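You operate a simulated robot arm through the tools that you are given. There is no shell and no other tool. Be economical: measure what you need, move in short steps, check, and stop when the job is done.

You are at the controls of a simulated robot arm. One attempt, no reset.

TASK
Fetch the brown bottle and stand it on the side table. Put the pink plaster die from the packing bench on the shelf before the white box and the blue plaster die on the low shelf of the island desk. Put two of the resin bottles from the shelf of the dispatch table on the counter between the white mills. Open the finishing cabinet door, take the white box and put it on the upper shelf of the finishing cabinet, then shut the door. The order is free. Set down upright: brown bottle, resin bottle.

Only the result counts: the job must be done as asked and must still hold three seconds after the hand-in. Knocking over, shifting, dropping, spilling or breaking anything else fails it.

THE ROBOT
A 7-joint arm with a fingered hand on a trunk, on a base that drives. Base frame: it is fixed to the floor where the robot stands at the start and does not move with it; the origin is under the middle of the robot, x ahead of it, y to its left, z up; the surface under the hand at the start is at about z = 0.9. Units: m, degrees, N and s.
Its first joint turns from -149.0 to 149.0 degrees. Places, roughly: brown bottle [0.75, 0, 1]; counter between the white mills (33x25 cm) [-2.6, 1.68, 0.78]; finishing cabinet door [2.5, 0.8, 0.4]; low shelf of the island desk (62x24 cm) [-1.08, -0.34, 0.86]; plaster die [0.75, 0, 1]; resin bottle [1.25, 2.75, 0.5]; shelf before the white box (24x12 cm) [-0.22, -1.58, 0.78]; side table [2.1, 2.8, 0.9]; upper shelf of the finishing cabinet [2.8, 0.8, 0.4]; white box (13x8x5 cm) [1.1, 2.7, 0.8]. Payload 3.5 kg.
The tool frame sits at the grasp point between the pads (the TCP): z along the fingers, y along the line on which they close. The tips reach 0.03 m beyond it. The gripper opens to 0.104 m. The gripper's body begins 0.035 m behind the TCP. The gripper is a hand of 4 fingers: y runs from the thumb to the fingers, the wrist lies at [-0.015, -0.11, -0.186] in the tool frame, and closing takes about 1.5 s.
Orientation is that of the tool frame in the base frame, as a unit quaternion [x, y, z, w]. With the fingers straight down and the wrist toward the robot, the tool's x, y and z point along [0, 1, 0], [1, 0, 0] and [0, 0, -1] of the base frame.

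THE INTERFACE
- The arm moves only by the tool drive_tool. Its argument "targets" is a list of rows, each a list of 6 numbers: the shift along the base's x, y, z in m, then the turn, a rotation vector about the base's x, y, z in degrees. In form: [[tx, ty, tz, ax, ay, az], ...]. A call has 1 to 8 rows; each row is the pose to reach, as a shift and turn from the pose commanded when the call began. "gripper" is the gripper command, from -1 (shut) to 1 (fully open), values between in proportion, set as the call begins (left out, the last holds). Rows are played at 5 a second. More than 0.05 m and 8.6 degrees between two rows, or a gripper value outside its range, and nothing of the call is played. A pose out of reach is approached as far as the arm can. The call stops where the force on the tool passes 40 N (or 10 N more than at its start, if that is more) or the arm is blocked; 0.2 s more then pass. The fingers move at their own pace (about 0.045 m/s each) and stop on an object; they squeeze with about 31 N. The grip force told is the motor's: it shows also when the fingers shut on nothing. Time passes only in rows, and 0.2 s behind the last, so rows that repeat a pose let the fingers close. The reply holds the time, the measured pose of the TCP, the force on the tool along the base axes, the opening and the grip force, in the units named above and with some noise, with the torque about the TCP (base axes, N m) and any sound that the robot's microphone picked up.
- Cameras (640 x 400 px; columns grow to the right, rows downward): "scene" is now at [-0.0217, 0.1012, 1.5154]; the picture's right is [-0.94, -0.33, 0.00], its down [-0.27, 0.77, -0.58] and it looks along [0.19, -0.55, -0.81] (base axes); focal length 214 px, centre (320, 200). "wrist" rides on the gripper at [0.061, -0.092, -0.13] in the tool frame; the picture's right is [-0.81, 0.28, -0.52], its down [-0.53, -0.71, 0.46] and it looks along [-0.24, 0.64, 0.72] (tool axes); focal length 275 px, centre (320, 200). There is no depth. A picture from a camera that has moved, and an enlarged one, comes with that camera's place and axes in the base frame and with its lens.
- camera(camera): a new picture of that camera. No time passes.
- lift_body(by): slides the trunk up (or, below 0, down) by that many m; the arm and the scene camera ride with it, the base frame stays. It gives what a move gives, with no picture.
- base_move(legs): drives the robot by 1 to 6 legs, each [ahead, left, turn to the left] in m, m and degrees, along the robot's own axes; the way and the turn of a leg run together, so that a leg with both is an arc; at most 1.5 m and 180 degrees a leg. The arm and the cameras ride along, it lands a little off, and it stops where it bumps. It gives what a move gives.
- move_fingers(index, middle, ring, thumb_bend, thumb_turn): sets how far each is bent, from 0 (flat) to 1 (curled in); at 0.3 the hand is open as for a grip, at 0.7 the pads meet at the TCP. One left out holds its place. A second passes; each finger stops where it meets its share of the squeeze, and holds until it gets a number again. A gripper value or a shape takes the hand back. It gives what a move gives, with no picture; readings hold the bend of each and the force on the fingers (four entries, about 0 where the hand has none), thumb and palm. thumb_turn goes from beside the hand (0) to across from the fingers (1), as for a grip.
- grasp_type(shape): the hand has 4 fingers and takes this shape, open, in about a second: jaw (thumb against the fingers, like two jaws); tri (thumb and two fingers); tip (a fingertip pinch); poke (one finger out to press); point (the index stretched); flat (the hand flat); cup (the hand cupped); fist (a fist). The gripper value then closes the fingers along that shape, each until it touches; the sizes above hold for jaw. It gives what a move gives, with no picture.
- turn_head(pan, tilt): turns the head with the scene camera to pan (to the left, within 155 degrees either way) and tilt (down, from -29 to 69), counted from straight ahead of the robot. It gives what a move gives.
- zoom(camera, box): a new picture of the part [left, top, right, bottom] of that camera's present view, enlarged. No time passes.
- close_job(): hands the job in; it is judged then, once.

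Go step by step. Nothing tells you exact positions but the pictures and the camera data: compare them with the known pose of the tool, close in by small moves and look again before you grip or let go. The budget is 207 turns and 180 pictures, counting those below and the enlarged ones. Unless the task says otherwise, let go and move clear before handing in.

The tools are called after "Request:" as a command line: name --pt "numbers of a row" for each row, then --argument value for the rest, lists and objects as JSON in quotes. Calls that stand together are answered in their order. drive_tool: Moves the arm, as the interface text tells. Its arguments: {"type":"object","properties":{"targets":{"type":"array"},"gripper":{"type":"number"}},"required":["targets"]} The other tools are called the same way: lift_body (by) slides the trunk up or down; grasp_type (shape) gives the hand a shape; move_fingers (index, middle, ring, thumb_bend, thumb_turn) moves the fingers one by one; base_move (legs) drives the base; turn_head (pan, tilt) turns the head that bears the scene camera; camera (camera) takes a picture; zoom (camera, box) takes an enlarged picture of a part of a camera's view; close_job () hands the job in.

At the start:

```text
time: 0.0
position: [0.5873, -0.1733, 1.1181]
ee_rot: [0.708, 0.706, -0.001, 0.001]
ft_force: [0.4, 0.1, 0.5]
wrist_torque: [-0.02, 0.0, -0.01]
opening: 0.1035
grasp_force: 0.0
shape: jaw
bend: [0.3, 0.3, 0.3, 0.3, 0.98]
finger forces: [0.0, 0.0, 0.1, 0.0, 0.1, 0.0]
trunk travel left (down, up): [-0.575, 0.135]
robot x, y, heading: [0.0017, 0.0012, 0.2]
head pan, tilt: [-70.6, 54.3]
```

scene: 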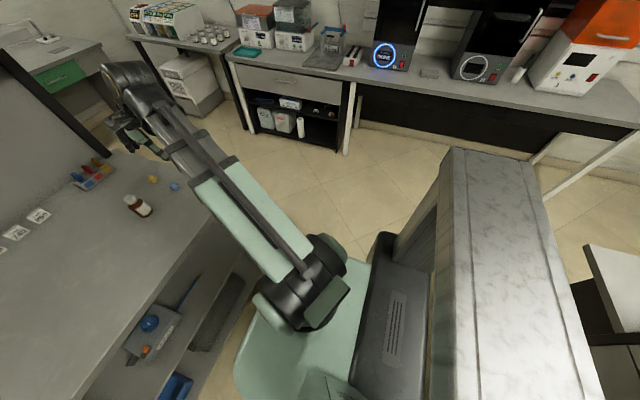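
wrist: 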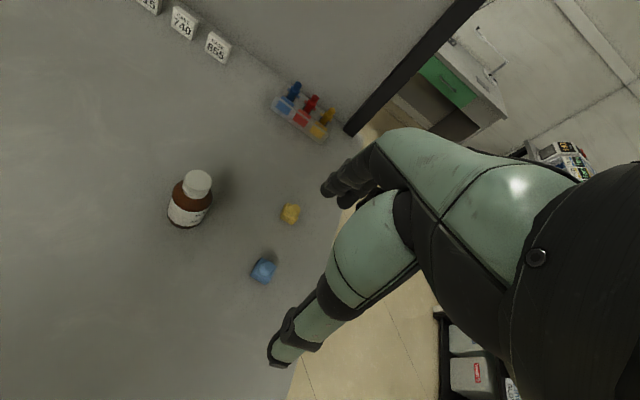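

I see the packing bench ahead with the brown bottle and small dies, and shelves to the right. I'll look around first to map the places.

Request:
turn_head --pan 0 --tilt 45

Request:
camera --camera "scene"

Request:
turn_head --pan 60 --tilt 25

Request:
camera --camera "scene"

Request:
turn_head --pan 140 --tilt 25

Request:
camera --camera "scene"

Request:
turn_head --pan -140 --tilt 35

Request:
camera --camera "scene"

Request:
turn_head --pan -80 --tilt 25

Request:
camera --camera "scene"

```text
time: 1.4
position: [0.5882, -0.1731, 1.1183]
ee_rot: [0.707, 0.707, 0.0, 0.0]
ft_force: [0.5, 0.0, -0.9]
wrist_torque: [-0.03, -0.01, 0.0]
opening: 0.1037
grasp_force: 0.0
shape: jaw
bend: [0.3, 0.3, 0.3, 0.3, 0.98]
finger forces: [0.1, 0.1, 0.0, 0.1, 0.0, 0.1]
trunk travel left (down, up): [-0.575, 0.135]
robot x, y, heading: [0.0004, -0.0021, 0.1]
head pan, tilt: [0.0, 45.0]
```

```text
177 pictures are left
camera scene: at [0.0355, 0.1698, 1.528], right [0.0, -1.0, 0.0], down [-0.71, 0.0, -0.71], along [0.71, 0.0, -0.71], focal length 214 px, centre (320, 200)
```

scene: 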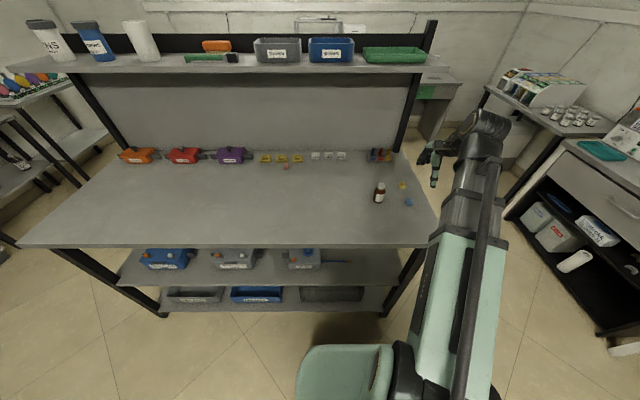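

```text
time: 2.7
position: [0.5873, -0.1739, 1.1171]
ee_rot: [0.708, 0.706, -0.001, 0.0]
ft_force: [0.0, 1.0, 0.7]
wrist_torque: [0.0, 0.03, 0.01]
opening: 0.1037
grasp_force: 0.1
shape: jaw
bend: [0.3, 0.3, 0.3, 0.3, 0.98]
finger forces: [0.0, 0.0, 0.0, 0.1, 0.0, 0.0]
trunk travel left (down, up): [-0.575, 0.135]
robot x, y, heading: [-0.0034, -0.0016, 0.1]
head pan, tilt: [60.0, 25.0]
```

```text
176 pictures are left
camera scene: at [0.0003, 0.2496, 1.5586], right [0.87, -0.5, 0.0], down [-0.21, -0.37, -0.91], along [0.45, 0.78, -0.42], focal length 214 px, centre (320, 200)
```

scene: 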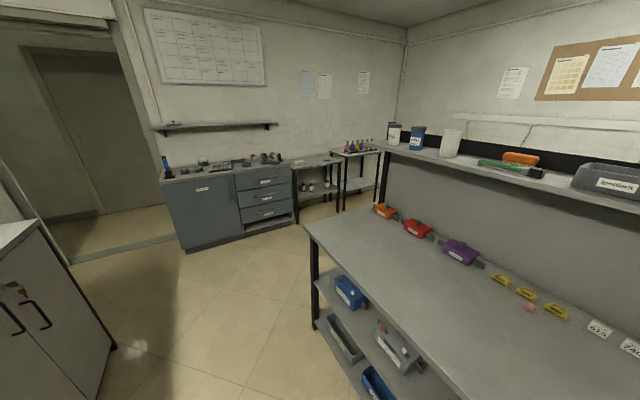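

```text
time: 4.2
position: [0.5874, -0.1737, 1.1167]
ee_rot: [0.707, 0.707, 0.0, 0.0]
ft_force: [-0.3, 0.1, 0.5]
wrist_torque: [-0.02, -0.02, 0.03]
opening: 0.1036
grasp_force: 0.1
shape: jaw
bend: [0.3, 0.3, 0.3, 0.3, 0.98]
finger forces: [0.0, 0.0, 0.1, 0.0, 0.1, 0.1]
trunk travel left (down, up): [-0.575, 0.135]
robot x, y, heading: [0.0008, -0.0019, 0.2]
head pan, tilt: [140.0, 25.0]
```

```text
175 pictures are left
camera scene: at [-0.1164, 0.2291, 1.5586], right [0.64, 0.77, 0.0], down [0.32, -0.27, -0.91], along [-0.69, 0.58, -0.42], focal length 214 px, centre (320, 200)
```

scene: 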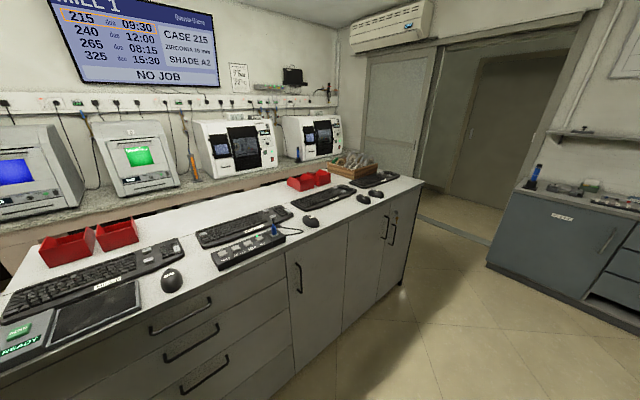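

```text
time: 8.1
position: [0.587, -0.1732, 1.1183]
ee_rot: [0.707, 0.707, 0.001, 0.001]
ft_force: [0.4, 0.2, 0.0]
wrist_torque: [-0.01, -0.01, 0.01]
opening: 0.1038
grasp_force: 0.0
shape: jaw
bend: [0.3, 0.3, 0.3, 0.3, 0.98]
finger forces: [0.1, 0.0, 0.0, 0.0, 0.0, 0.1]
trunk travel left (down, up): [-0.575, 0.135]
robot x, y, heading: [0.0042, -0.0, -0.1]
head pan, tilt: [-140.0, 35.0]
```

```text
174 pictures are left
camera scene: at [-0.1133, 0.1132, 1.5428], right [-0.64, 0.77, 0.0], down [0.44, 0.37, -0.82], along [-0.63, -0.53, -0.57], focal length 214 px, centre (320, 200)
```

scene: 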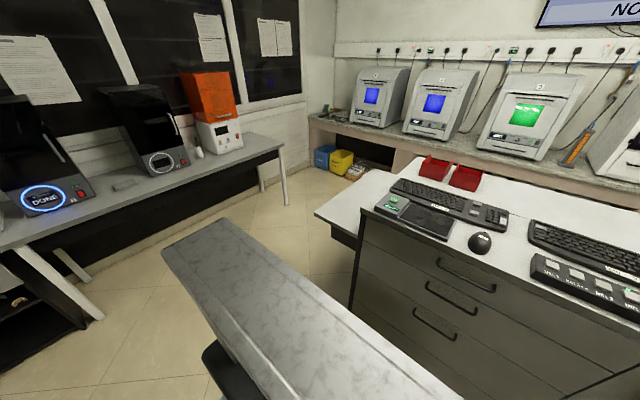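

```text
time: 9.4
position: [0.5876, -0.1735, 1.1181]
ee_rot: [0.707, 0.707, 0.0, 0.0]
ft_force: [-0.8, 1.0, -0.8]
wrist_torque: [-0.03, 0.01, 0.01]
opening: 0.1035
grasp_force: 0.1
shape: jaw
bend: [0.3, 0.3, 0.3, 0.3, 0.98]
finger forces: [0.0, 0.0, 0.0, 0.1, 0.0, 0.0]
trunk travel left (down, up): [-0.575, 0.135]
robot x, y, heading: [-0.0024, -0.0042, -0.2]
head pan, tilt: [-80.0, 25.0]
```

```text
173 pictures are left
camera scene: at [-0.0299, 0.0791, 1.5586], right [-0.98, -0.17, 0.0], down [-0.07, 0.42, -0.91], along [0.16, -0.89, -0.42], focal length 214 px, centre (320, 200)
```

scene: 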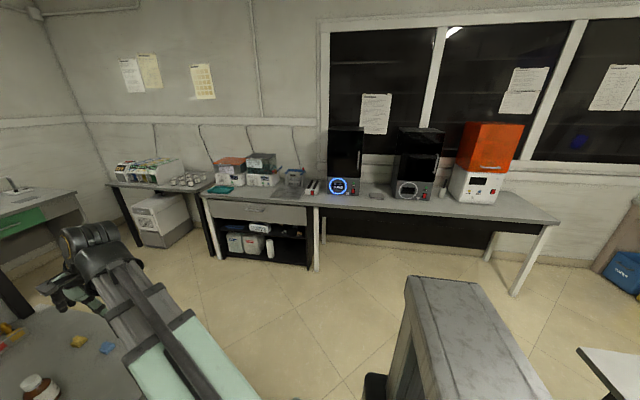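

The layout is clear; I'll zoom in on details at the bench and at the target surfaces.

Request:
zoom --camera "scene" --box '[320, 160, 460, 248]'

Request:
turn_head --pan 20 --tilt 45

Request:
zoom --camera "scene" --box '[300, 100, 560, 263]'

Request:
turn_head --pan 65 --tilt 25

Request:
zoom --camera "scene" --box '[290, 120, 450, 220]'

Request:
turn_head --pan -140 --tilt 45

Request:
camera --camera "scene"

```text
4.55 times, centred on (390, 204) of scene
camera zoom: at [-0.0299, 0.0791, 1.5586], right [-0.98, -0.17, 0.0], down [-0.07, 0.42, -0.91], along [0.16, -0.89, -0.42], focal length 975 px, centre (2, 182)
```

zoom: 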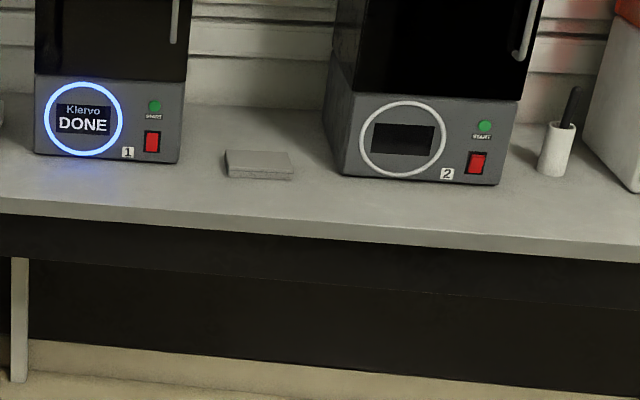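

```text
time: 11.2
position: [0.5867, -0.173, 1.118]
ee_rot: [0.707, 0.707, 0.0, 0.0]
ft_force: [-0.6, 0.3, -0.3]
wrist_torque: [-0.04, 0.04, 0.0]
opening: 0.1034
grasp_force: 0.1
shape: jaw
bend: [0.3, 0.3, 0.3, 0.3, 0.98]
finger forces: [0.0, 0.0, 0.0, 0.0, 0.0, 0.0]
trunk travel left (down, up): [-0.575, 0.135]
robot x, y, heading: [0.0003, -0.0, -0.1]
head pan, tilt: [20.0, 45.0]
```

```text
2.45 times, centred on (430, 182) of scene
camera zoom: at [0.0306, 0.1976, 1.528], right [0.34, -0.94, 0.0], down [-0.66, -0.24, -0.71], along [0.66, 0.24, -0.71], focal length 526 px, centre (50, 245)
```

zoom: 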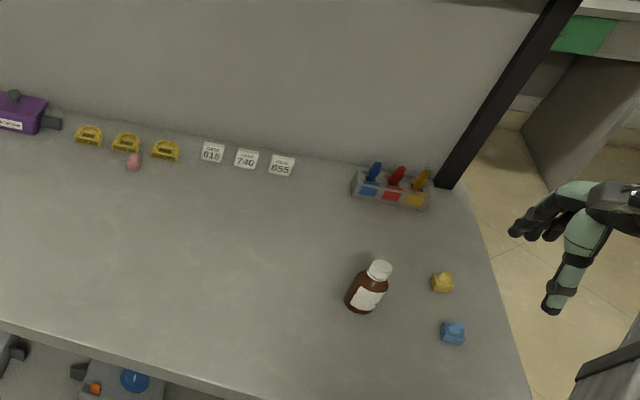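

```text
time: 12.3
position: [0.5873, -0.1733, 1.1179]
ee_rot: [0.707, 0.707, 0.0, 0.0]
ft_force: [0.0, 0.0, -0.2]
wrist_torque: [0.0, -0.01, -0.04]
opening: 0.1034
grasp_force: 0.1
shape: jaw
bend: [0.3, 0.3, 0.3, 0.3, 0.98]
finger forces: [0.0, 0.0, 0.0, 0.0, 0.1, 0.0]
trunk travel left (down, up): [-0.575, 0.135]
robot x, y, heading: [0.0009, -0.0014, -0.1]
head pan, tilt: [65.0, 25.0]
```

```text
4.00 times, centred on (370, 170) of scene
camera zoom: at [-0.0068, 0.2533, 1.5585], right [0.91, -0.42, 0.0], down [-0.18, -0.38, -0.91], along [0.38, 0.82, -0.42], focal length 858 px, centre (120, 320)
```

zoom: 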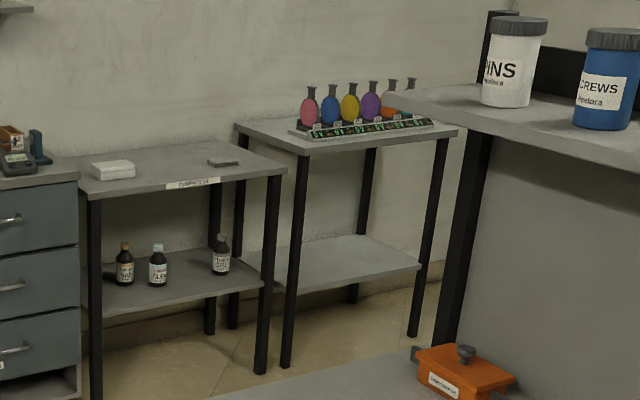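

```text
time: 15.3
position: [0.5874, -0.1729, 1.1176]
ee_rot: [0.707, 0.707, 0.0, -0.001]
ft_force: [-0.2, 0.2, 0.3]
wrist_torque: [0.0, -0.02, -0.03]
opening: 0.1036
grasp_force: 0.1
shape: jaw
bend: [0.3, 0.3, 0.3, 0.3, 0.98]
finger forces: [0.0, 0.1, 0.0, 0.0, 0.0, 0.0]
trunk travel left (down, up): [-0.575, 0.135]
robot x, y, heading: [0.0004, 0.0025, -0.0]
head pan, tilt: [-140.0, 45.0]
```

```text
169 pictures are left
camera scene: at [-0.1081, 0.1175, 1.528], right [-0.64, 0.77, 0.0], down [0.54, 0.45, -0.71], along [-0.54, -0.45, -0.71], focal length 214 px, centre (320, 200)
```

scene: 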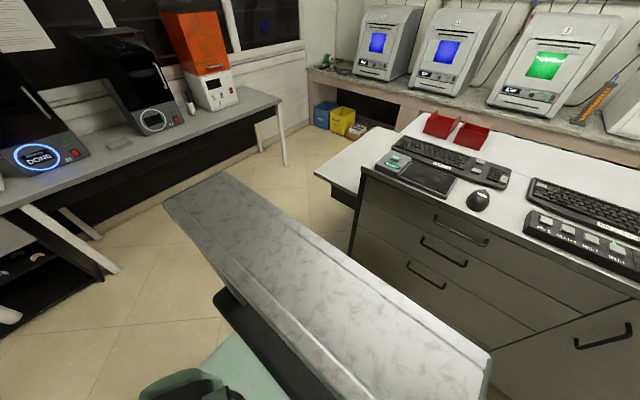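

Blue die is about (0.63,-0.187), bottle (0.665,-0.067), pink die (0.87,0.33). I'll descend above the blue die with a narrower opening and recheck.

Request:
drive_tool --pt "0.03 -0.01 -0.04 0 0 0" --pt "0.045 -0.013 -0.08 0 0 0" --pt "0.045 -0.013 -0.11 0 0 0" --gripper 0.2

Request:
camera --camera "wrist"

Request:
turn_head --pan -20 --tilt 50

Request:
camera --camera "scene"

```text
refused: row 1 steps farther than a row can; nothing moved
```

```text
168 pictures are left
camera wrist: at [0.4962, -0.1105, 1.2474], right [0.27, -0.81, 0.52], down [-0.71, -0.53, -0.46], along [0.64, -0.24, -0.72], focal length 275 px, centre (320, 200)
```

wrist: 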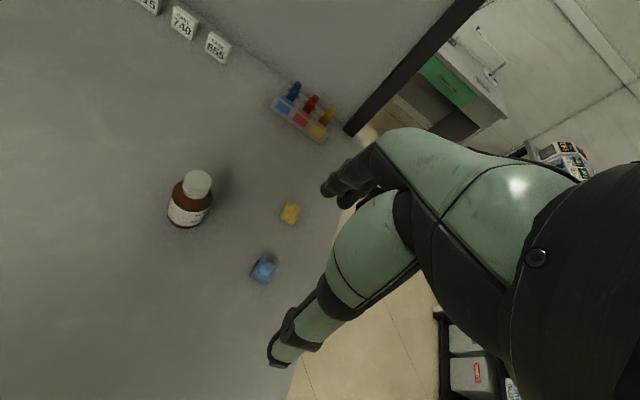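

```text
time: 17.3
position: [0.5879, -0.1739, 1.1179]
ee_rot: [0.707, 0.707, 0.0, -0.001]
ft_force: [-1.1, 0.3, -1.0]
wrist_torque: [0.0, 0.0, 0.01]
opening: 0.1037
grasp_force: 0.1
shape: jaw
bend: [0.3, 0.3, 0.3, 0.3, 0.98]
finger forces: [0.1, 0.1, 0.1, 0.0, 0.0, 0.0]
trunk travel left (down, up): [-0.575, 0.135]
robot x, y, heading: [-0.0009, 0.0002, 0.0]
head pan, tilt: [-20.0, 50.0]
```

```text
167 pictures are left
camera scene: at [0.0265, 0.1434, 1.5211], right [-0.34, -0.94, 0.0], down [-0.72, 0.26, -0.64], along [0.6, -0.22, -0.77], focal length 214 px, centre (320, 200)
```

scene: 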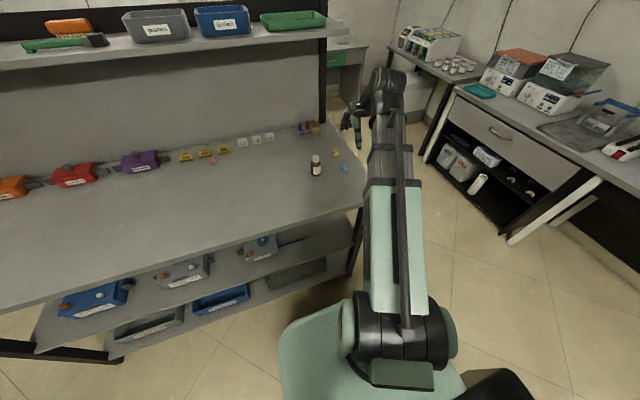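

The step was slightly too long; I repeat with smaller steps.

Request:
drive_tool --pt "0.02 -0.005 -0.04 0 0 0" --pt "0.035 -0.01 -0.08 0 0 0" --pt "0.045 -0.013 -0.12 0 0 0" --gripper 0.2

Request:
camera --camera "wrist"

Request:
zoom --camera "scene" --box '[280, 90, 440, 190]'

```text
time: 18.1
position: [0.6319, -0.1861, 0.9982]
ee_rot: [0.706, 0.708, 0.001, 0.0]
ft_force: [-0.1, -0.3, 0.8]
wrist_torque: [-0.04, -0.01, -0.01]
opening: 0.063
grasp_force: 0.1
shape: jaw
bend: [0.29, 0.4, 0.37, 0.64, 1.0]
finger forces: [0.0, 0.0, 0.0, 0.1, 0.1, 0.0]
trunk travel left (down, up): [-0.575, 0.135]
robot x, y, heading: [0.001, 0.001, 0.1]
head pan, tilt: [-20.0, 50.0]
```

```text
166 pictures are left
camera wrist: at [0.54, -0.124, 1.128], right [0.27, -0.81, 0.52], down [-0.71, -0.53, -0.46], along [0.64, -0.24, -0.72], focal length 275 px, centre (320, 200)
```

wrist: 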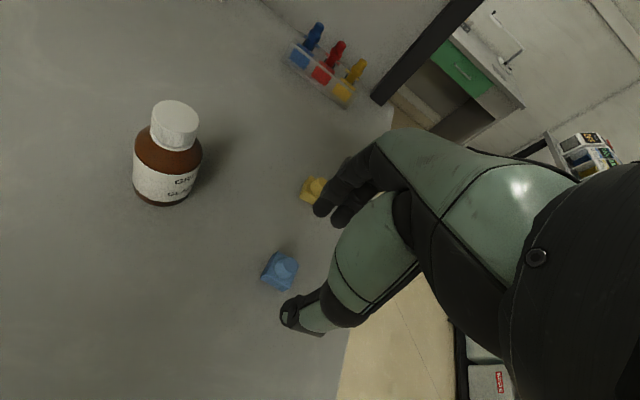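

```text
4.00 times, centred on (360, 140) of scene
camera zoom: at [0.0266, 0.1434, 1.5211], right [-0.34, -0.94, 0.0], down [-0.72, 0.26, -0.64], along [0.6, -0.22, -0.77], focal length 858 px, centre (160, 440)
```

zoom: 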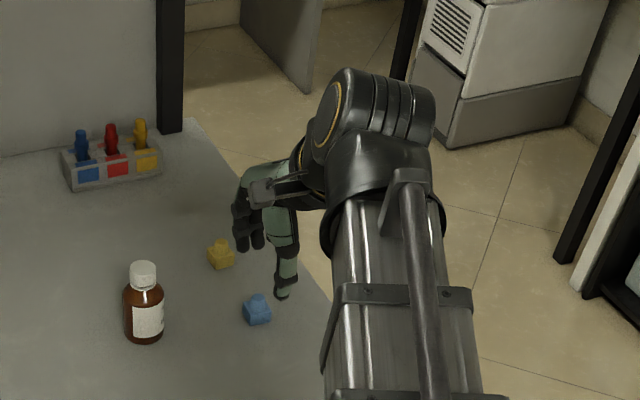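

The blue die is at (0.637,-0.184), nearly under the TCP. I descend and grip.

Request:
drive_tool --pt "0.005 0.001 -0.035 0 0 0" --pt "0.005 0.001 -0.064 0 0 0"

Request:
camera --camera "wrist"

Request:
zoom --camera "scene" --box '[280, 90, 440, 190]'

```text
time: 18.7
position: [0.6368, -0.1837, 0.933]
ee_rot: [0.707, 0.707, 0.0, 0.0]
ft_force: [-0.4, 0.3, 0.3]
wrist_torque: [0.01, -0.01, 0.0]
opening: 0.0627
grasp_force: 0.2
shape: jaw
bend: [0.29, 0.4, 0.37, 0.64, 1.0]
finger forces: [0.1, 0.0, 0.1, 0.0, 0.0, 0.0]
trunk travel left (down, up): [-0.575, 0.135]
robot x, y, heading: [0.0012, -0.0008, 0.2]
head pan, tilt: [-20.0, 50.0]
```

```text
164 pictures are left
camera wrist: at [0.5457, -0.1219, 1.0633], right [0.27, -0.81, 0.52], down [-0.71, -0.53, -0.46], along [0.64, -0.24, -0.72], focal length 275 px, centre (320, 200)
```

wrist: 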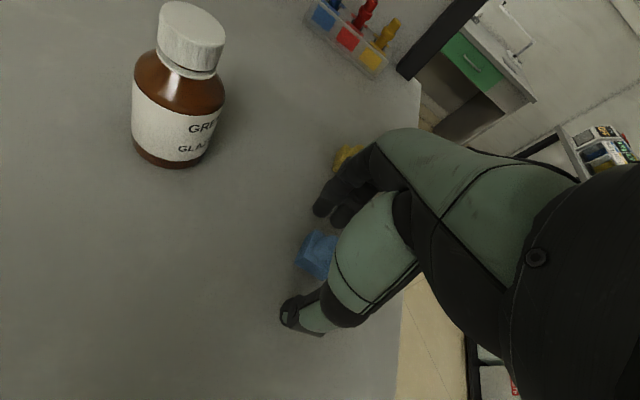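

```text
4.00 times, centred on (360, 140) of scene
camera zoom: at [0.0267, 0.1434, 1.5211], right [-0.34, -0.94, 0.0], down [-0.72, 0.26, -0.64], along [0.6, -0.22, -0.77], focal length 858 px, centre (160, 440)
```

zoom: 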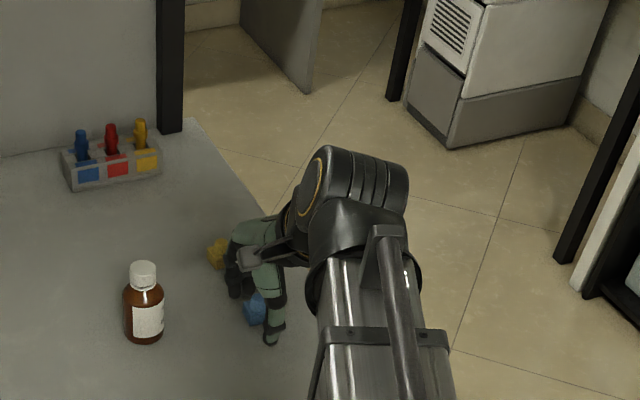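

Blue die is between fingers and thumb; I close and lift slightly.

Request:
drive_tool --pt "0 0 0 0 0 0" --pt "0 0 0 0 0 0" --pt "0 0 0 0 0 0" --pt "0 0 0 0 0 0" --pt "0 0 0 0 0 0" --pt "0 0 0 0 0 0" --pt "0 0 0 0 0 0" --pt "0 0 0 0 0 0" --gripper -1

Request:
drive_tool --pt "0 0 0.04 0 0 0" --pt "0 0 0.08 0 0 0" --pt "0 0 0.12 0 0 0" --pt "0 0 0.16 0 0 0" --pt "0 0 0.2 0 0 0"

Request:
camera --camera "wrist"

Request:
zoom --camera "scene" --box '[280, 70, 440, 170]'

```text
time: 20.5
position: [0.6372, -0.1846, 0.9338]
ee_rot: [0.707, 0.707, 0.0, -0.001]
ft_force: [-0.6, 0.6, -0.2]
wrist_torque: [0.03, -0.02, 0.03]
opening: 0.0189
grasp_force: 30.8
shape: jaw
bend: [0.73, 0.6, 0.66, 0.75, 1.0]
finger forces: [17.4, 9.6, 0.1, 0.1, 26.9, 0.1]
trunk travel left (down, up): [-0.575, 0.135]
robot x, y, heading: [-0.0018, 0.0026, 0.1]
head pan, tilt: [-20.0, 50.0]
```

```text
time: 21.7
position: [0.6379, -0.1841, 1.1359]
ee_rot: [0.707, 0.707, 0.001, 0.0]
ft_force: [-0.6, 0.4, 0.3]
wrist_torque: [0.0, -0.01, 0.01]
opening: 0.019
grasp_force: 31.2
shape: jaw
bend: [0.73, 0.6, 0.66, 0.75, 1.0]
finger forces: [17.5, 9.6, 0.0, 0.0, 27.2, 0.0]
trunk travel left (down, up): [-0.575, 0.135]
robot x, y, heading: [-0.0014, -0.002, 0.1]
head pan, tilt: [-20.0, 50.0]
```

```text
162 pictures are left
camera wrist: at [0.5469, -0.1219, 1.265], right [0.28, -0.81, 0.52], down [-0.71, -0.53, -0.46], along [0.64, -0.24, -0.73], focal length 275 px, centre (320, 200)
```

wrist: 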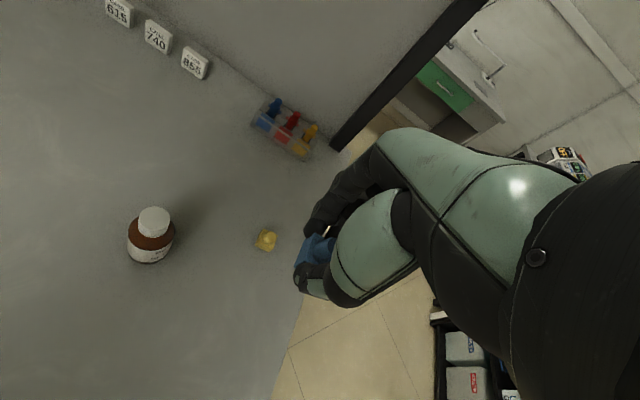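

```text
4.00 times, centred on (360, 120) of scene
camera zoom: at [0.0265, 0.1435, 1.521], right [-0.34, -0.94, 0.0], down [-0.72, 0.26, -0.64], along [0.6, -0.22, -0.77], focal length 858 px, centre (160, 520)
```

zoom: 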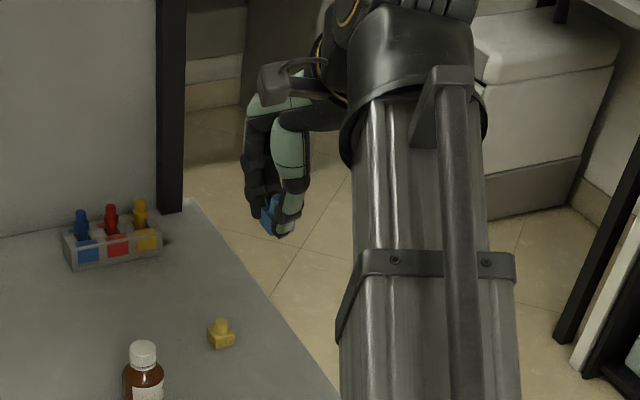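

Die held. Now I drive toward the island ledge: back off, turn, and face it.

Request:
base_move --legs '[[-0.15, 0, 0], [0, 0, -90], [0.45, 0, 0], [0, 0, -90]]'

Request:
turn_head --pan 0 --tilt 45

Request:
camera --camera "scene"

Request:
camera --camera "wrist"

```text
time: 33.0
position: [-0.7959, -0.2557, 1.1353]
ee_rot: [-0.704, 0.71, 0.0, -0.001]
ft_force: [-0.3, -0.5, -1.3]
wrist_torque: [-0.01, -0.02, 0.0]
opening: 0.0187
grasp_force: 30.8
shape: jaw
bend: [0.73, 0.6, 0.66, 0.76, 1.0]
finger forces: [17.1, 9.2, 0.0, 0.0, 26.3, 0.0]
trunk travel left (down, up): [-0.575, 0.135]
robot x, y, heading: [-0.156, -0.4505, 179.6]
head pan, tilt: [-20.0, 50.0]
```

```text
time: 33.9
position: [-0.7955, -0.2563, 1.1345]
ee_rot: [-0.704, 0.71, 0.0, 0.0]
ft_force: [0.7, 0.1, -0.2]
wrist_torque: [0.03, 0.02, 0.06]
opening: 0.0187
grasp_force: 30.6
shape: jaw
bend: [0.73, 0.6, 0.66, 0.76, 1.0]
finger forces: [17.1, 9.2, 0.1, 0.0, 26.2, 0.0]
trunk travel left (down, up): [-0.575, 0.135]
robot x, y, heading: [-0.1579, -0.4449, 179.8]
head pan, tilt: [0.0, 45.0]
```

```text
160 pictures are left
camera scene: at [-0.1973, -0.6164, 1.528], right [0.01, 1.0, 0.0], down [0.71, -0.01, -0.71], along [-0.71, 0.01, -0.71], focal length 214 px, centre (320, 200)
```

scene: 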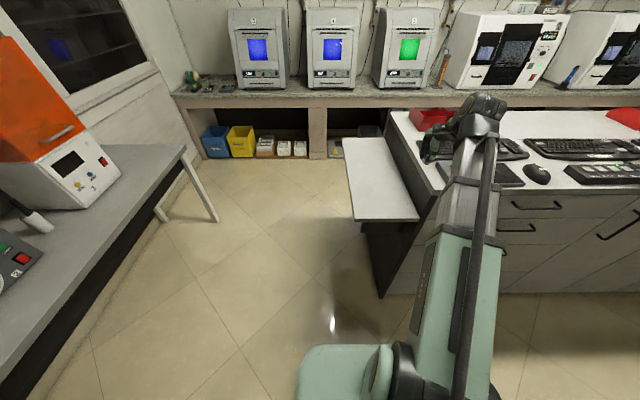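

```text
159 pictures are left
camera wrist: at [-0.7037, -0.3173, 1.2645], right [-0.27, 0.81, 0.52], down [0.72, 0.53, -0.46], along [-0.64, 0.25, -0.72], focal length 275 px, centre (320, 200)
```

wrist: 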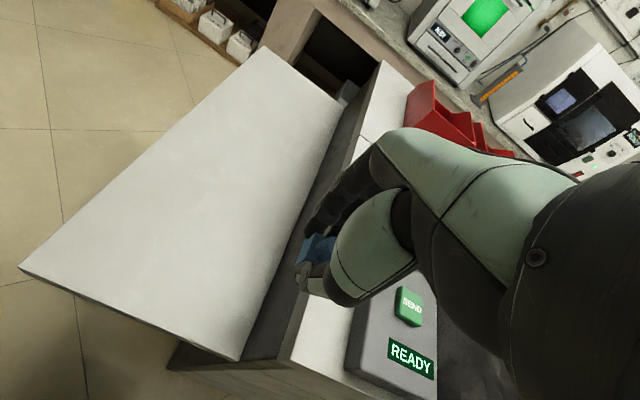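

The ledge spans about x −1.37…−0.75, y −0.46…−0.21. I move over (−0.93,−0.345) and lower.

Request:
drive_tool --pt "-0.04 -0.026 0 0 0 0" --pt "-0.08 -0.052 0 0 0 0" --pt "-0.134 -0.07 0 0 0 0" --pt "-0.134 -0.09 -0.04 0 0 0" --pt "-0.134 -0.09 -0.085 0 0 0" --pt "-0.134 -0.09 -0.13 0 0 0" --pt "-0.134 -0.09 -0.175 0 0 0"

Request:
camera --camera "wrist"

Request:
camera --camera "scene"

```text
refused: row 3 steps farther than a row can; nothing moved
```

```text
158 pictures are left
camera wrist: at [-0.7037, -0.3173, 1.2645], right [-0.27, 0.81, 0.52], down [0.72, 0.53, -0.46], along [-0.64, 0.25, -0.72], focal length 275 px, centre (320, 200)
```

wrist: 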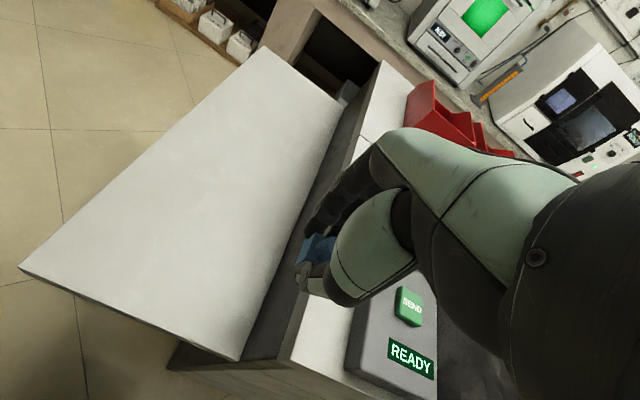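

```text
157 pictures are left
camera scene: at [-0.1973, -0.6164, 1.528], right [0.01, 1.0, 0.0], down [0.71, -0.01, -0.71], along [-0.71, 0.01, -0.71], focal length 214 px, centre (320, 200)
```

scene: 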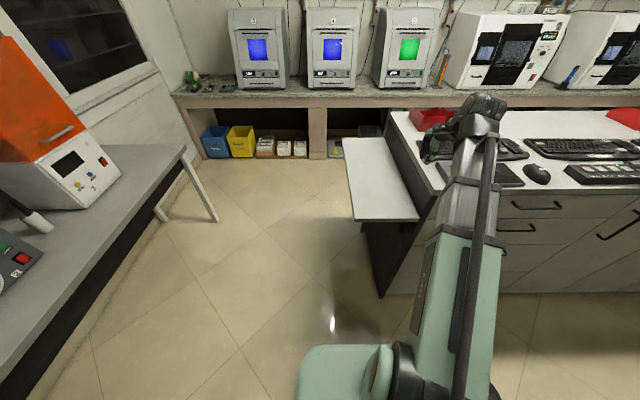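

I redo it with legal steps.

Request:
drive_tool --pt "-0.035 -0.025 0 0 0 0" --pt "-0.07 -0.05 0 0 0 0" --pt "-0.105 -0.075 0 0 0 0" --pt "-0.134 -0.09 -0.03 0 0 0" --pt "-0.134 -0.09 -0.075 0 0 0" --pt "-0.134 -0.09 -0.12 0 0 0" --pt "-0.134 -0.09 -0.165 0 0 0" --pt "-0.134 -0.09 -0.2 0 0 0"

Request:
camera --camera "wrist"

Request:
zoom --camera "scene" --box '[330, 90, 490, 190]'

```text
time: 35.6
position: [-0.927, -0.3452, 0.9344]
ee_rot: [-0.704, 0.71, 0.0, 0.0]
ft_force: [-0.2, 0.5, -0.2]
wrist_torque: [0.02, 0.01, -0.02]
opening: 0.0184
grasp_force: 30.1
shape: jaw
bend: [0.73, 0.6, 0.66, 0.76, 1.0]
finger forces: [17.1, 9.3, 0.0, 0.0, 26.4, 0.0]
trunk travel left (down, up): [-0.575, 0.135]
robot x, y, heading: [-0.1581, -0.448, 179.4]
head pan, tilt: [0.0, 45.0]
```

```text
156 pictures are left
camera wrist: at [-0.8351, -0.4066, 1.064], right [-0.27, 0.81, 0.52], down [0.72, 0.53, -0.46], along [-0.64, 0.25, -0.72], focal length 275 px, centre (320, 200)
```

wrist: 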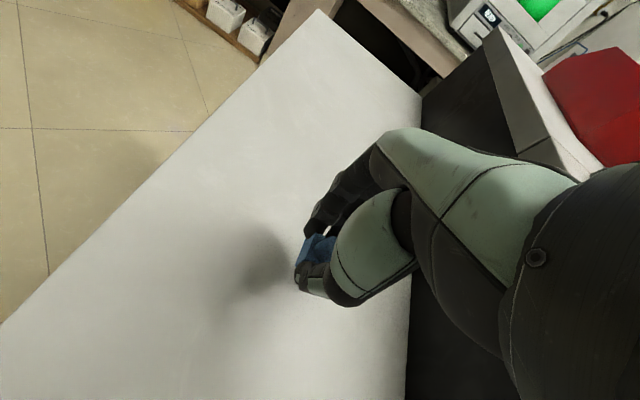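

```text
4.00 times, centred on (410, 140) of scene
camera zoom: at [-0.1974, -0.6165, 1.528], right [0.01, 1.0, 0.0], down [0.71, -0.01, -0.71], along [-0.71, 0.01, -0.71], focal length 858 px, centre (-40, 440)
```

zoom: 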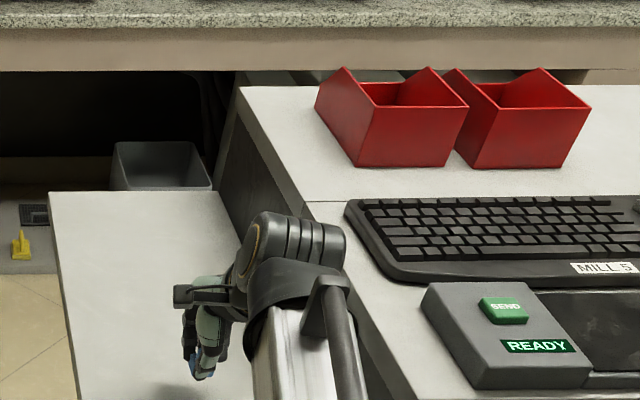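

Still above the ledge by a few cm; I lower gently.

Request:
drive_tool --pt "0 0 -0.01 0 0 0" --pt "0 0 -0.02 0 0 0" --pt "0 0 -0.03 0 0 0" --pt "0 0 -0.036 0 0 0"

Request:
camera --camera "wrist"

```text
time: 36.6
position: [-0.9305, -0.3472, 0.8988]
ee_rot: [-0.704, 0.71, 0.0, 0.0]
ft_force: [-1.1, -0.2, -0.2]
wrist_torque: [-0.02, 0.01, 0.03]
opening: 0.0187
grasp_force: 30.9
shape: jaw
bend: [0.73, 0.6, 0.66, 0.76, 1.0]
finger forces: [17.2, 9.3, 0.0, 0.0, 26.6, 0.1]
trunk travel left (down, up): [-0.575, 0.135]
robot x, y, heading: [-0.1582, -0.4492, 179.4]
head pan, tilt: [0.0, 45.0]
```

```text
154 pictures are left
camera wrist: at [-0.8376, -0.4075, 1.0283], right [-0.27, 0.81, 0.52], down [0.72, 0.53, -0.46], along [-0.64, 0.25, -0.72], focal length 275 px, centre (320, 200)
```

wrist: 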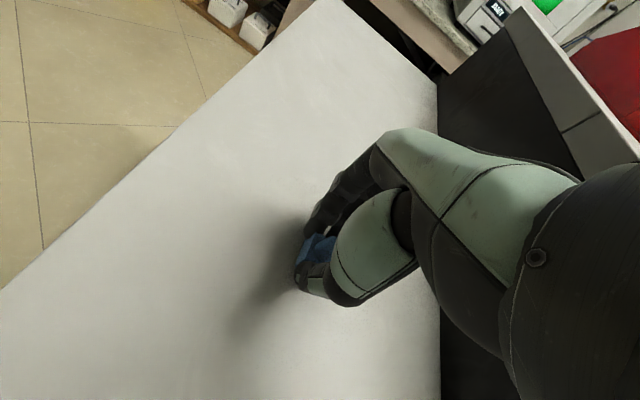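

Request:
drive_tool --pt "0 0 -0.005 0 0 0" --pt "0 0 -0.01 0 0 0" --pt "0 0 -0.015 0 0 0" --pt "0 0 -0.02 0 0 0"

Request:
camera --camera "wrist"

```text
time: 37.5
position: [-0.9291, -0.3472, 0.8912]
ee_rot: [-0.703, 0.711, 0.006, -0.005]
ft_force: [4.0, 0.1, 25.6]
wrist_torque: [0.01, -0.05, 0.01]
opening: 0.0211
grasp_force: 31.1
shape: jaw
bend: [0.73, 0.6, 0.66, 0.76, 1.0]
finger forces: [18.7, 10.7, 0.1, 0.0, 34.0, 0.0]
trunk travel left (down, up): [-0.575, 0.135]
robot x, y, heading: [-0.1564, -0.4505, 179.6]
head pan, tilt: [0.0, 45.0]
stopped in row 4: the force on the tool passed its limit at 46 N (the readings are from after the stop); the commanded pose is now the measured one
```

```text
153 pictures are left
camera wrist: at [-0.8359, -0.4079, 1.0194], right [-0.26, 0.81, 0.52], down [0.71, 0.53, -0.47], along [-0.65, 0.25, -0.71], focal length 275 px, centre (320, 200)
```

wrist: 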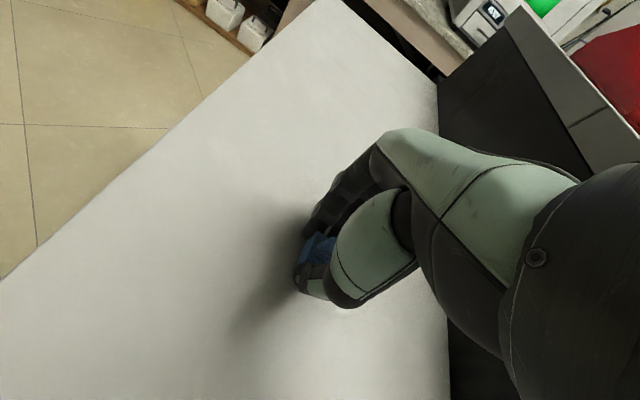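

Contact with the ledge; I release and lift.

Request:
drive_tool --pt "0 0 0.001 0 0 0" --pt "0 0 0.001 0 0 0" --pt "0 0 0.001 0 0 0" --pt "0 0 0.001 0 0 0" --pt "0 0 0.001 0 0 0" --gripper 0.3

Request:
drive_tool --pt "0 0 0.03 0 0 0" --pt "0 0 0.07 0 0 0" --pt "0 0 0.115 0 0 0" --pt "0 0 0.16 0 0 0" --pt "0 0 0.2 0 0 0" --pt "0 0 0.24 0 0 0"

Request:
camera --camera "wrist"

```text
time: 38.7
position: [-0.9299, -0.3472, 0.8893]
ee_rot: [-0.704, 0.711, 0.004, -0.005]
ft_force: [-7.9, 0.3, 28.8]
wrist_torque: [-0.05, -0.12, -0.06]
opening: 0.0574
grasp_force: 0.1
shape: jaw
bend: [0.28, 0.39, 0.36, 0.74, 1.0]
finger forces: [1.3, 5.1, 0.0, 0.0, 22.9, 0.1]
trunk travel left (down, up): [-0.575, 0.135]
robot x, y, heading: [-0.1551, -0.4446, 179.8]
head pan, tilt: [0.0, 45.0]
```

```text
time: 40.1
position: [-0.9335, -0.3437, 1.1295]
ee_rot: [-0.703, 0.711, 0.004, -0.003]
ft_force: [0.0, 0.4, 0.5]
wrist_torque: [0.04, -0.04, -0.01]
opening: 0.0676
grasp_force: 0.0
shape: jaw
bend: [0.28, 0.39, 0.36, 0.62, 1.0]
finger forces: [0.0, 0.1, 0.0, 0.0, 0.0, 0.0]
trunk travel left (down, up): [-0.575, 0.135]
robot x, y, heading: [-0.1617, -0.4464, 179.5]
head pan, tilt: [0.0, 45.0]
```

```text
152 pictures are left
camera wrist: at [-0.8407, -0.4056, 1.2597], right [-0.26, 0.81, 0.52], down [0.71, 0.53, -0.46], along [-0.65, 0.25, -0.72], focal length 275 px, centre (320, 200)
```

wrist: 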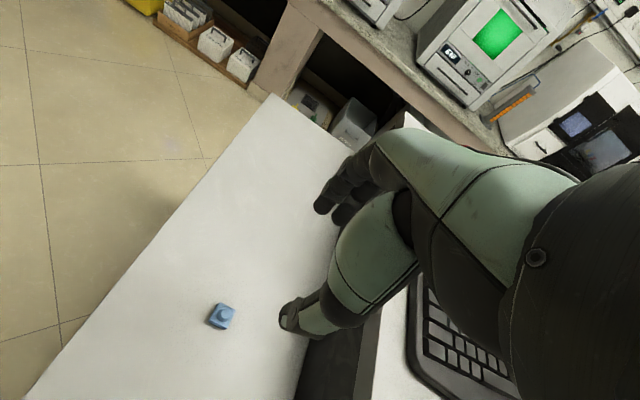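

The blue die is on the ledge at (−0.93,−0.34). Now I go back to the bench for the pink die.

Request:
base_move --legs '[[0, 0, 180], [0, 0.72, 0], [0.15, 0, 0]]'

Request:
turn_head --pan 0 --tilt 35

Request:
camera --camera "scene"

Request:
camera --camera "wrist"

```text
time: 52.4
position: [0.7699, 0.1728, 1.1288]
ee_rot: [0.709, 0.705, 0.003, 0.003]
ft_force: [0.2, 0.4, -0.2]
wrist_torque: [-0.01, 0.02, 0.0]
opening: 0.0677
grasp_force: 0.1
shape: jaw
bend: [0.28, 0.39, 0.36, 0.62, 1.0]
finger forces: [0.0, 0.0, 0.0, 0.0, 0.0, 0.0]
trunk travel left (down, up): [-0.575, 0.135]
robot x, y, heading: [-0.006, 0.2731, -0.4]
head pan, tilt: [0.0, 45.0]
```

```text
time: 53.1
position: [0.7676, 0.1751, 1.1303]
ee_rot: [0.709, 0.705, 0.003, 0.003]
ft_force: [0.0, -0.2, 0.5]
wrist_torque: [-0.03, 0.03, -0.02]
opening: 0.0677
grasp_force: 0.0
shape: jaw
bend: [0.28, 0.39, 0.36, 0.62, 1.0]
finger forces: [0.1, 0.0, 0.0, 0.0, 0.0, 0.0]
trunk travel left (down, up): [-0.575, 0.135]
robot x, y, heading: [-0.0087, 0.273, -0.2]
head pan, tilt: [0.0, 35.0]
```

```text
151 pictures are left
camera scene: at [0.0361, 0.4422, 1.5428], right [0.0, -1.0, 0.0], down [-0.57, 0.0, -0.82], along [0.82, 0.0, -0.57], focal length 214 px, centre (320, 200)
```

scene: 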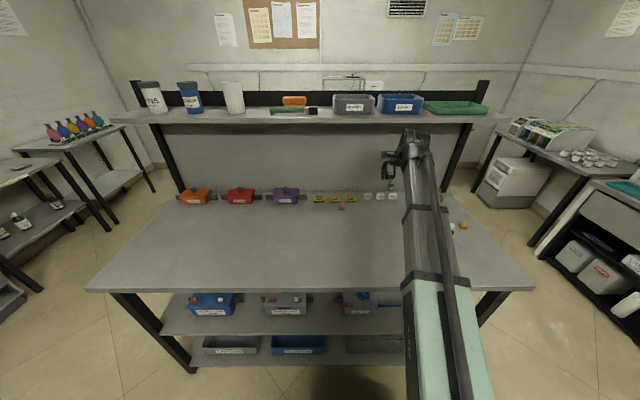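

```text
150 pictures are left
camera wrist: at [0.6762, 0.2372, 1.2592], right [0.27, -0.81, 0.52], down [-0.71, -0.53, -0.46], along [0.65, -0.25, -0.72], focal length 275 px, centre (320, 200)
```

wrist: 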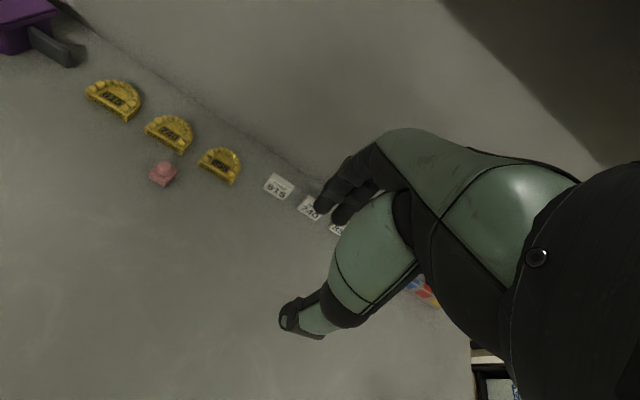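

Pink die at (0.875,0.330), racks start at x≈0.92. I move above it with a narrow opening, staying high enough to clear the racks.

Request:
drive_tool --pt "0.02 0.035 -0.02 0 0 0" --pt "0.04 0.07 -0.04 0 0 0" --pt "0.06 0.1 -0.06 0 0 0" --pt "0.08 0.13 -0.08 0 0 0" --pt "0.1 0.155 -0.1 0 0 0" --pt "0.105 0.155 -0.135 0 0 0" --gripper 0.02

Request:
camera --camera "wrist"

Request:
zoom --camera "scene" --box '[270, 140, 430, 240]'

```text
time: 54.5
position: [0.8753, 0.3311, 0.995]
ee_rot: [0.709, 0.706, 0.003, 0.003]
ft_force: [-1.0, 0.5, 0.0]
wrist_torque: [-0.03, -0.02, -0.01]
opening: 0.0536
grasp_force: 0.0
shape: jaw
bend: [0.74, 0.44, 0.41, 0.69, 1.0]
finger forces: [0.0, 0.1, 0.0, 0.0, 0.1, 0.1]
trunk travel left (down, up): [-0.575, 0.135]
robot x, y, heading: [-0.0073, 0.274, -0.4]
head pan, tilt: [0.0, 35.0]
```

```text
149 pictures are left
camera wrist: at [0.7827, 0.3932, 1.1235], right [0.27, -0.81, 0.52], down [-0.71, -0.53, -0.46], along [0.65, -0.25, -0.72], focal length 275 px, centre (320, 200)
```

wrist: 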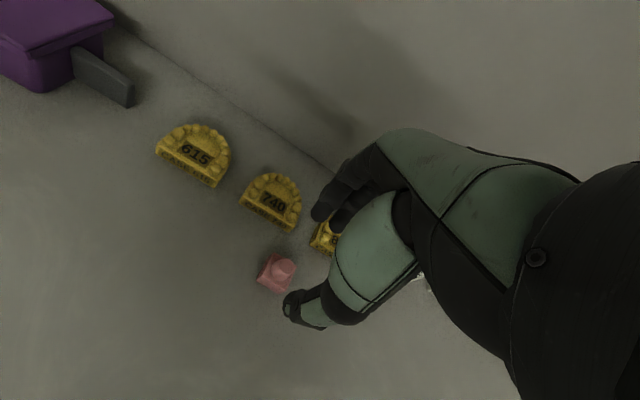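

```text
4.00 times, centred on (350, 190) of scene
camera zoom: at [0.0362, 0.4423, 1.5428], right [0.0, -1.0, 0.0], down [-0.57, 0.0, -0.82], along [0.82, 0.0, -0.57], focal length 858 px, centre (200, 240)
```

zoom: 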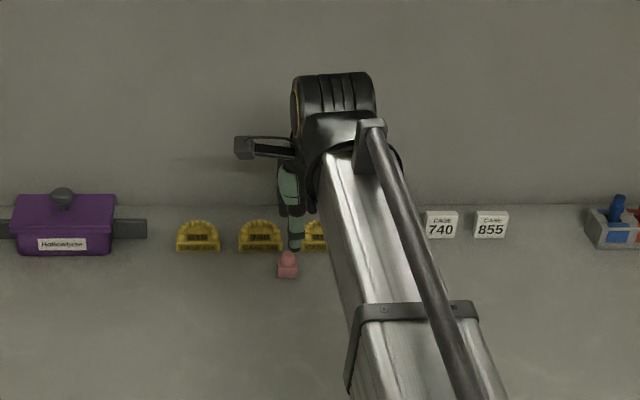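

The die sits where expected; I set the opening a bit wider (index was curling) and check before descending.

Request:
drive_tool --pt "0 0.003 -0.01 0 0 0" --pt "0 0.003 -0.015 0 0 0" --pt "0 0.003 -0.02 0 0 0" --pt "0 0.003 -0.02 0 0 0" --gripper 0.15

Request:
zoom --camera "wrist" --box '[200, 120, 440, 360]'

```text
time: 55.5
position: [0.8735, 0.3318, 0.9762]
ee_rot: [0.709, 0.705, 0.003, 0.003]
ft_force: [0.0, 1.1, -0.2]
wrist_torque: [-0.01, -0.04, 0.0]
opening: 0.0591
grasp_force: 0.1
shape: jaw
bend: [0.74, 0.42, 0.38, 0.66, 1.0]
finger forces: [0.0, 0.0, 0.1, 0.1, 0.0, 0.0]
trunk travel left (down, up): [-0.575, 0.135]
robot x, y, heading: [-0.0057, 0.2718, 0.2]
head pan, tilt: [0.0, 35.0]
```

```text
1.67 times, centred on (320, 240) of wrist
camera zoom: at [0.7816, 0.3951, 1.1034], right [0.27, -0.81, 0.52], down [-0.71, -0.53, -0.46], along [0.65, -0.25, -0.72], focal length 459 px, centre (320, 133)
```

zoom: 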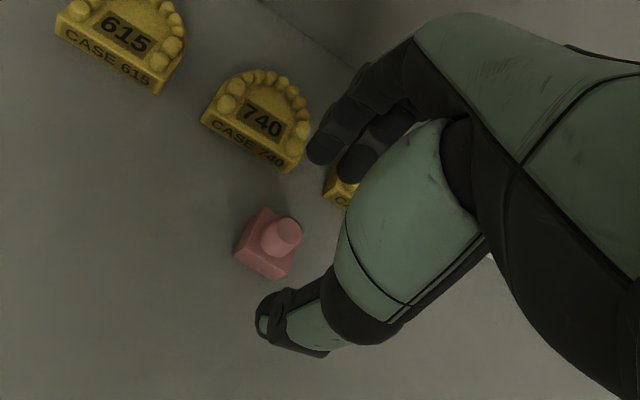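

Request:
drive_tool --pt "0 0 0 0 0 0" --pt "0 0 0 0 0 0" --pt "0 0 0 0 0 0" --gripper 0.4

Request:
drive_tool --pt "0 0 0 0 0 0" --pt "0 0 0 0 0 0" --gripper 0.2

Request:
zoom --camera "wrist" --box '[200, 120, 440, 360]'

```text
time: 56.3
position: [0.8753, 0.3325, 0.9751]
ee_rot: [0.708, 0.706, 0.003, 0.002]
ft_force: [0.3, 0.2, 0.1]
wrist_torque: [0.02, 0.01, 0.0]
opening: 0.0725
grasp_force: 0.1
shape: jaw
bend: [0.27, 0.37, 0.34, 0.58, 0.99]
finger forces: [0.1, 0.1, 0.0, 0.1, 0.1, 0.0]
trunk travel left (down, up): [-0.575, 0.135]
robot x, y, heading: [-0.0069, 0.2747, -0.1]
head pan, tilt: [0.0, 35.0]
```

```text
time: 56.9
position: [0.8739, 0.3321, 0.9751]
ee_rot: [0.709, 0.705, 0.003, 0.003]
ft_force: [-0.8, 0.4, -0.1]
wrist_torque: [0.0, 0.01, -0.01]
opening: 0.0629
grasp_force: 0.0
shape: jaw
bend: [0.29, 0.4, 0.37, 0.64, 1.0]
finger forces: [0.1, 0.0, 0.0, 0.0, 0.1, 0.1]
trunk travel left (down, up): [-0.575, 0.135]
robot x, y, heading: [-0.0086, 0.2734, 0.0]
head pan, tilt: [0.0, 35.0]
```

```text
1.67 times, centred on (320, 240) of wrist
camera zoom: at [0.7816, 0.3951, 1.1034], right [0.27, -0.81, 0.52], down [-0.71, -0.53, -0.46], along [0.65, -0.25, -0.72], focal length 459 px, centre (320, 133)
```

zoom: 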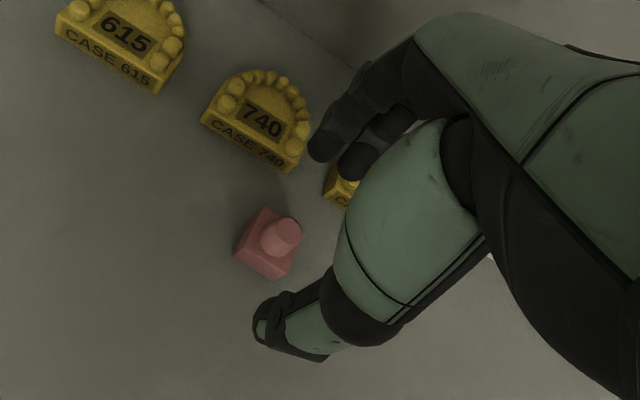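

Request:
drive_tool --pt "-0.004 0.002 -0.01 0 0 0" --pt "-0.004 0.002 -0.025 0 0 0" --pt "-0.004 0.002 -0.037 0 0 0"

Request:
zoom --camera "wrist" --box '[200, 120, 440, 360]'

```text
time: 57.7
position: [0.8699, 0.3348, 0.9382]
ee_rot: [0.709, 0.706, 0.003, 0.003]
ft_force: [0.9, -0.1, -0.6]
wrist_torque: [0.01, 0.0, -0.03]
opening: 0.0629
grasp_force: 0.0
shape: jaw
bend: [0.29, 0.4, 0.37, 0.64, 1.0]
finger forces: [0.0, 0.0, 0.0, 0.0, 0.0, 0.0]
trunk travel left (down, up): [-0.575, 0.135]
robot x, y, heading: [-0.0047, 0.2712, -0.3]
head pan, tilt: [0.0, 35.0]
```

```text
1.67 times, centred on (320, 240) of wrist
camera zoom: at [0.7776, 0.3974, 1.0665], right [0.27, -0.81, 0.52], down [-0.71, -0.53, -0.46], along [0.65, -0.25, -0.72], focal length 459 px, centre (320, 133)
```

zoom: 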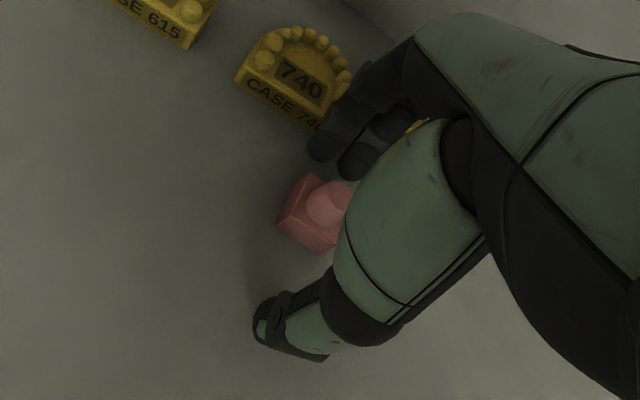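

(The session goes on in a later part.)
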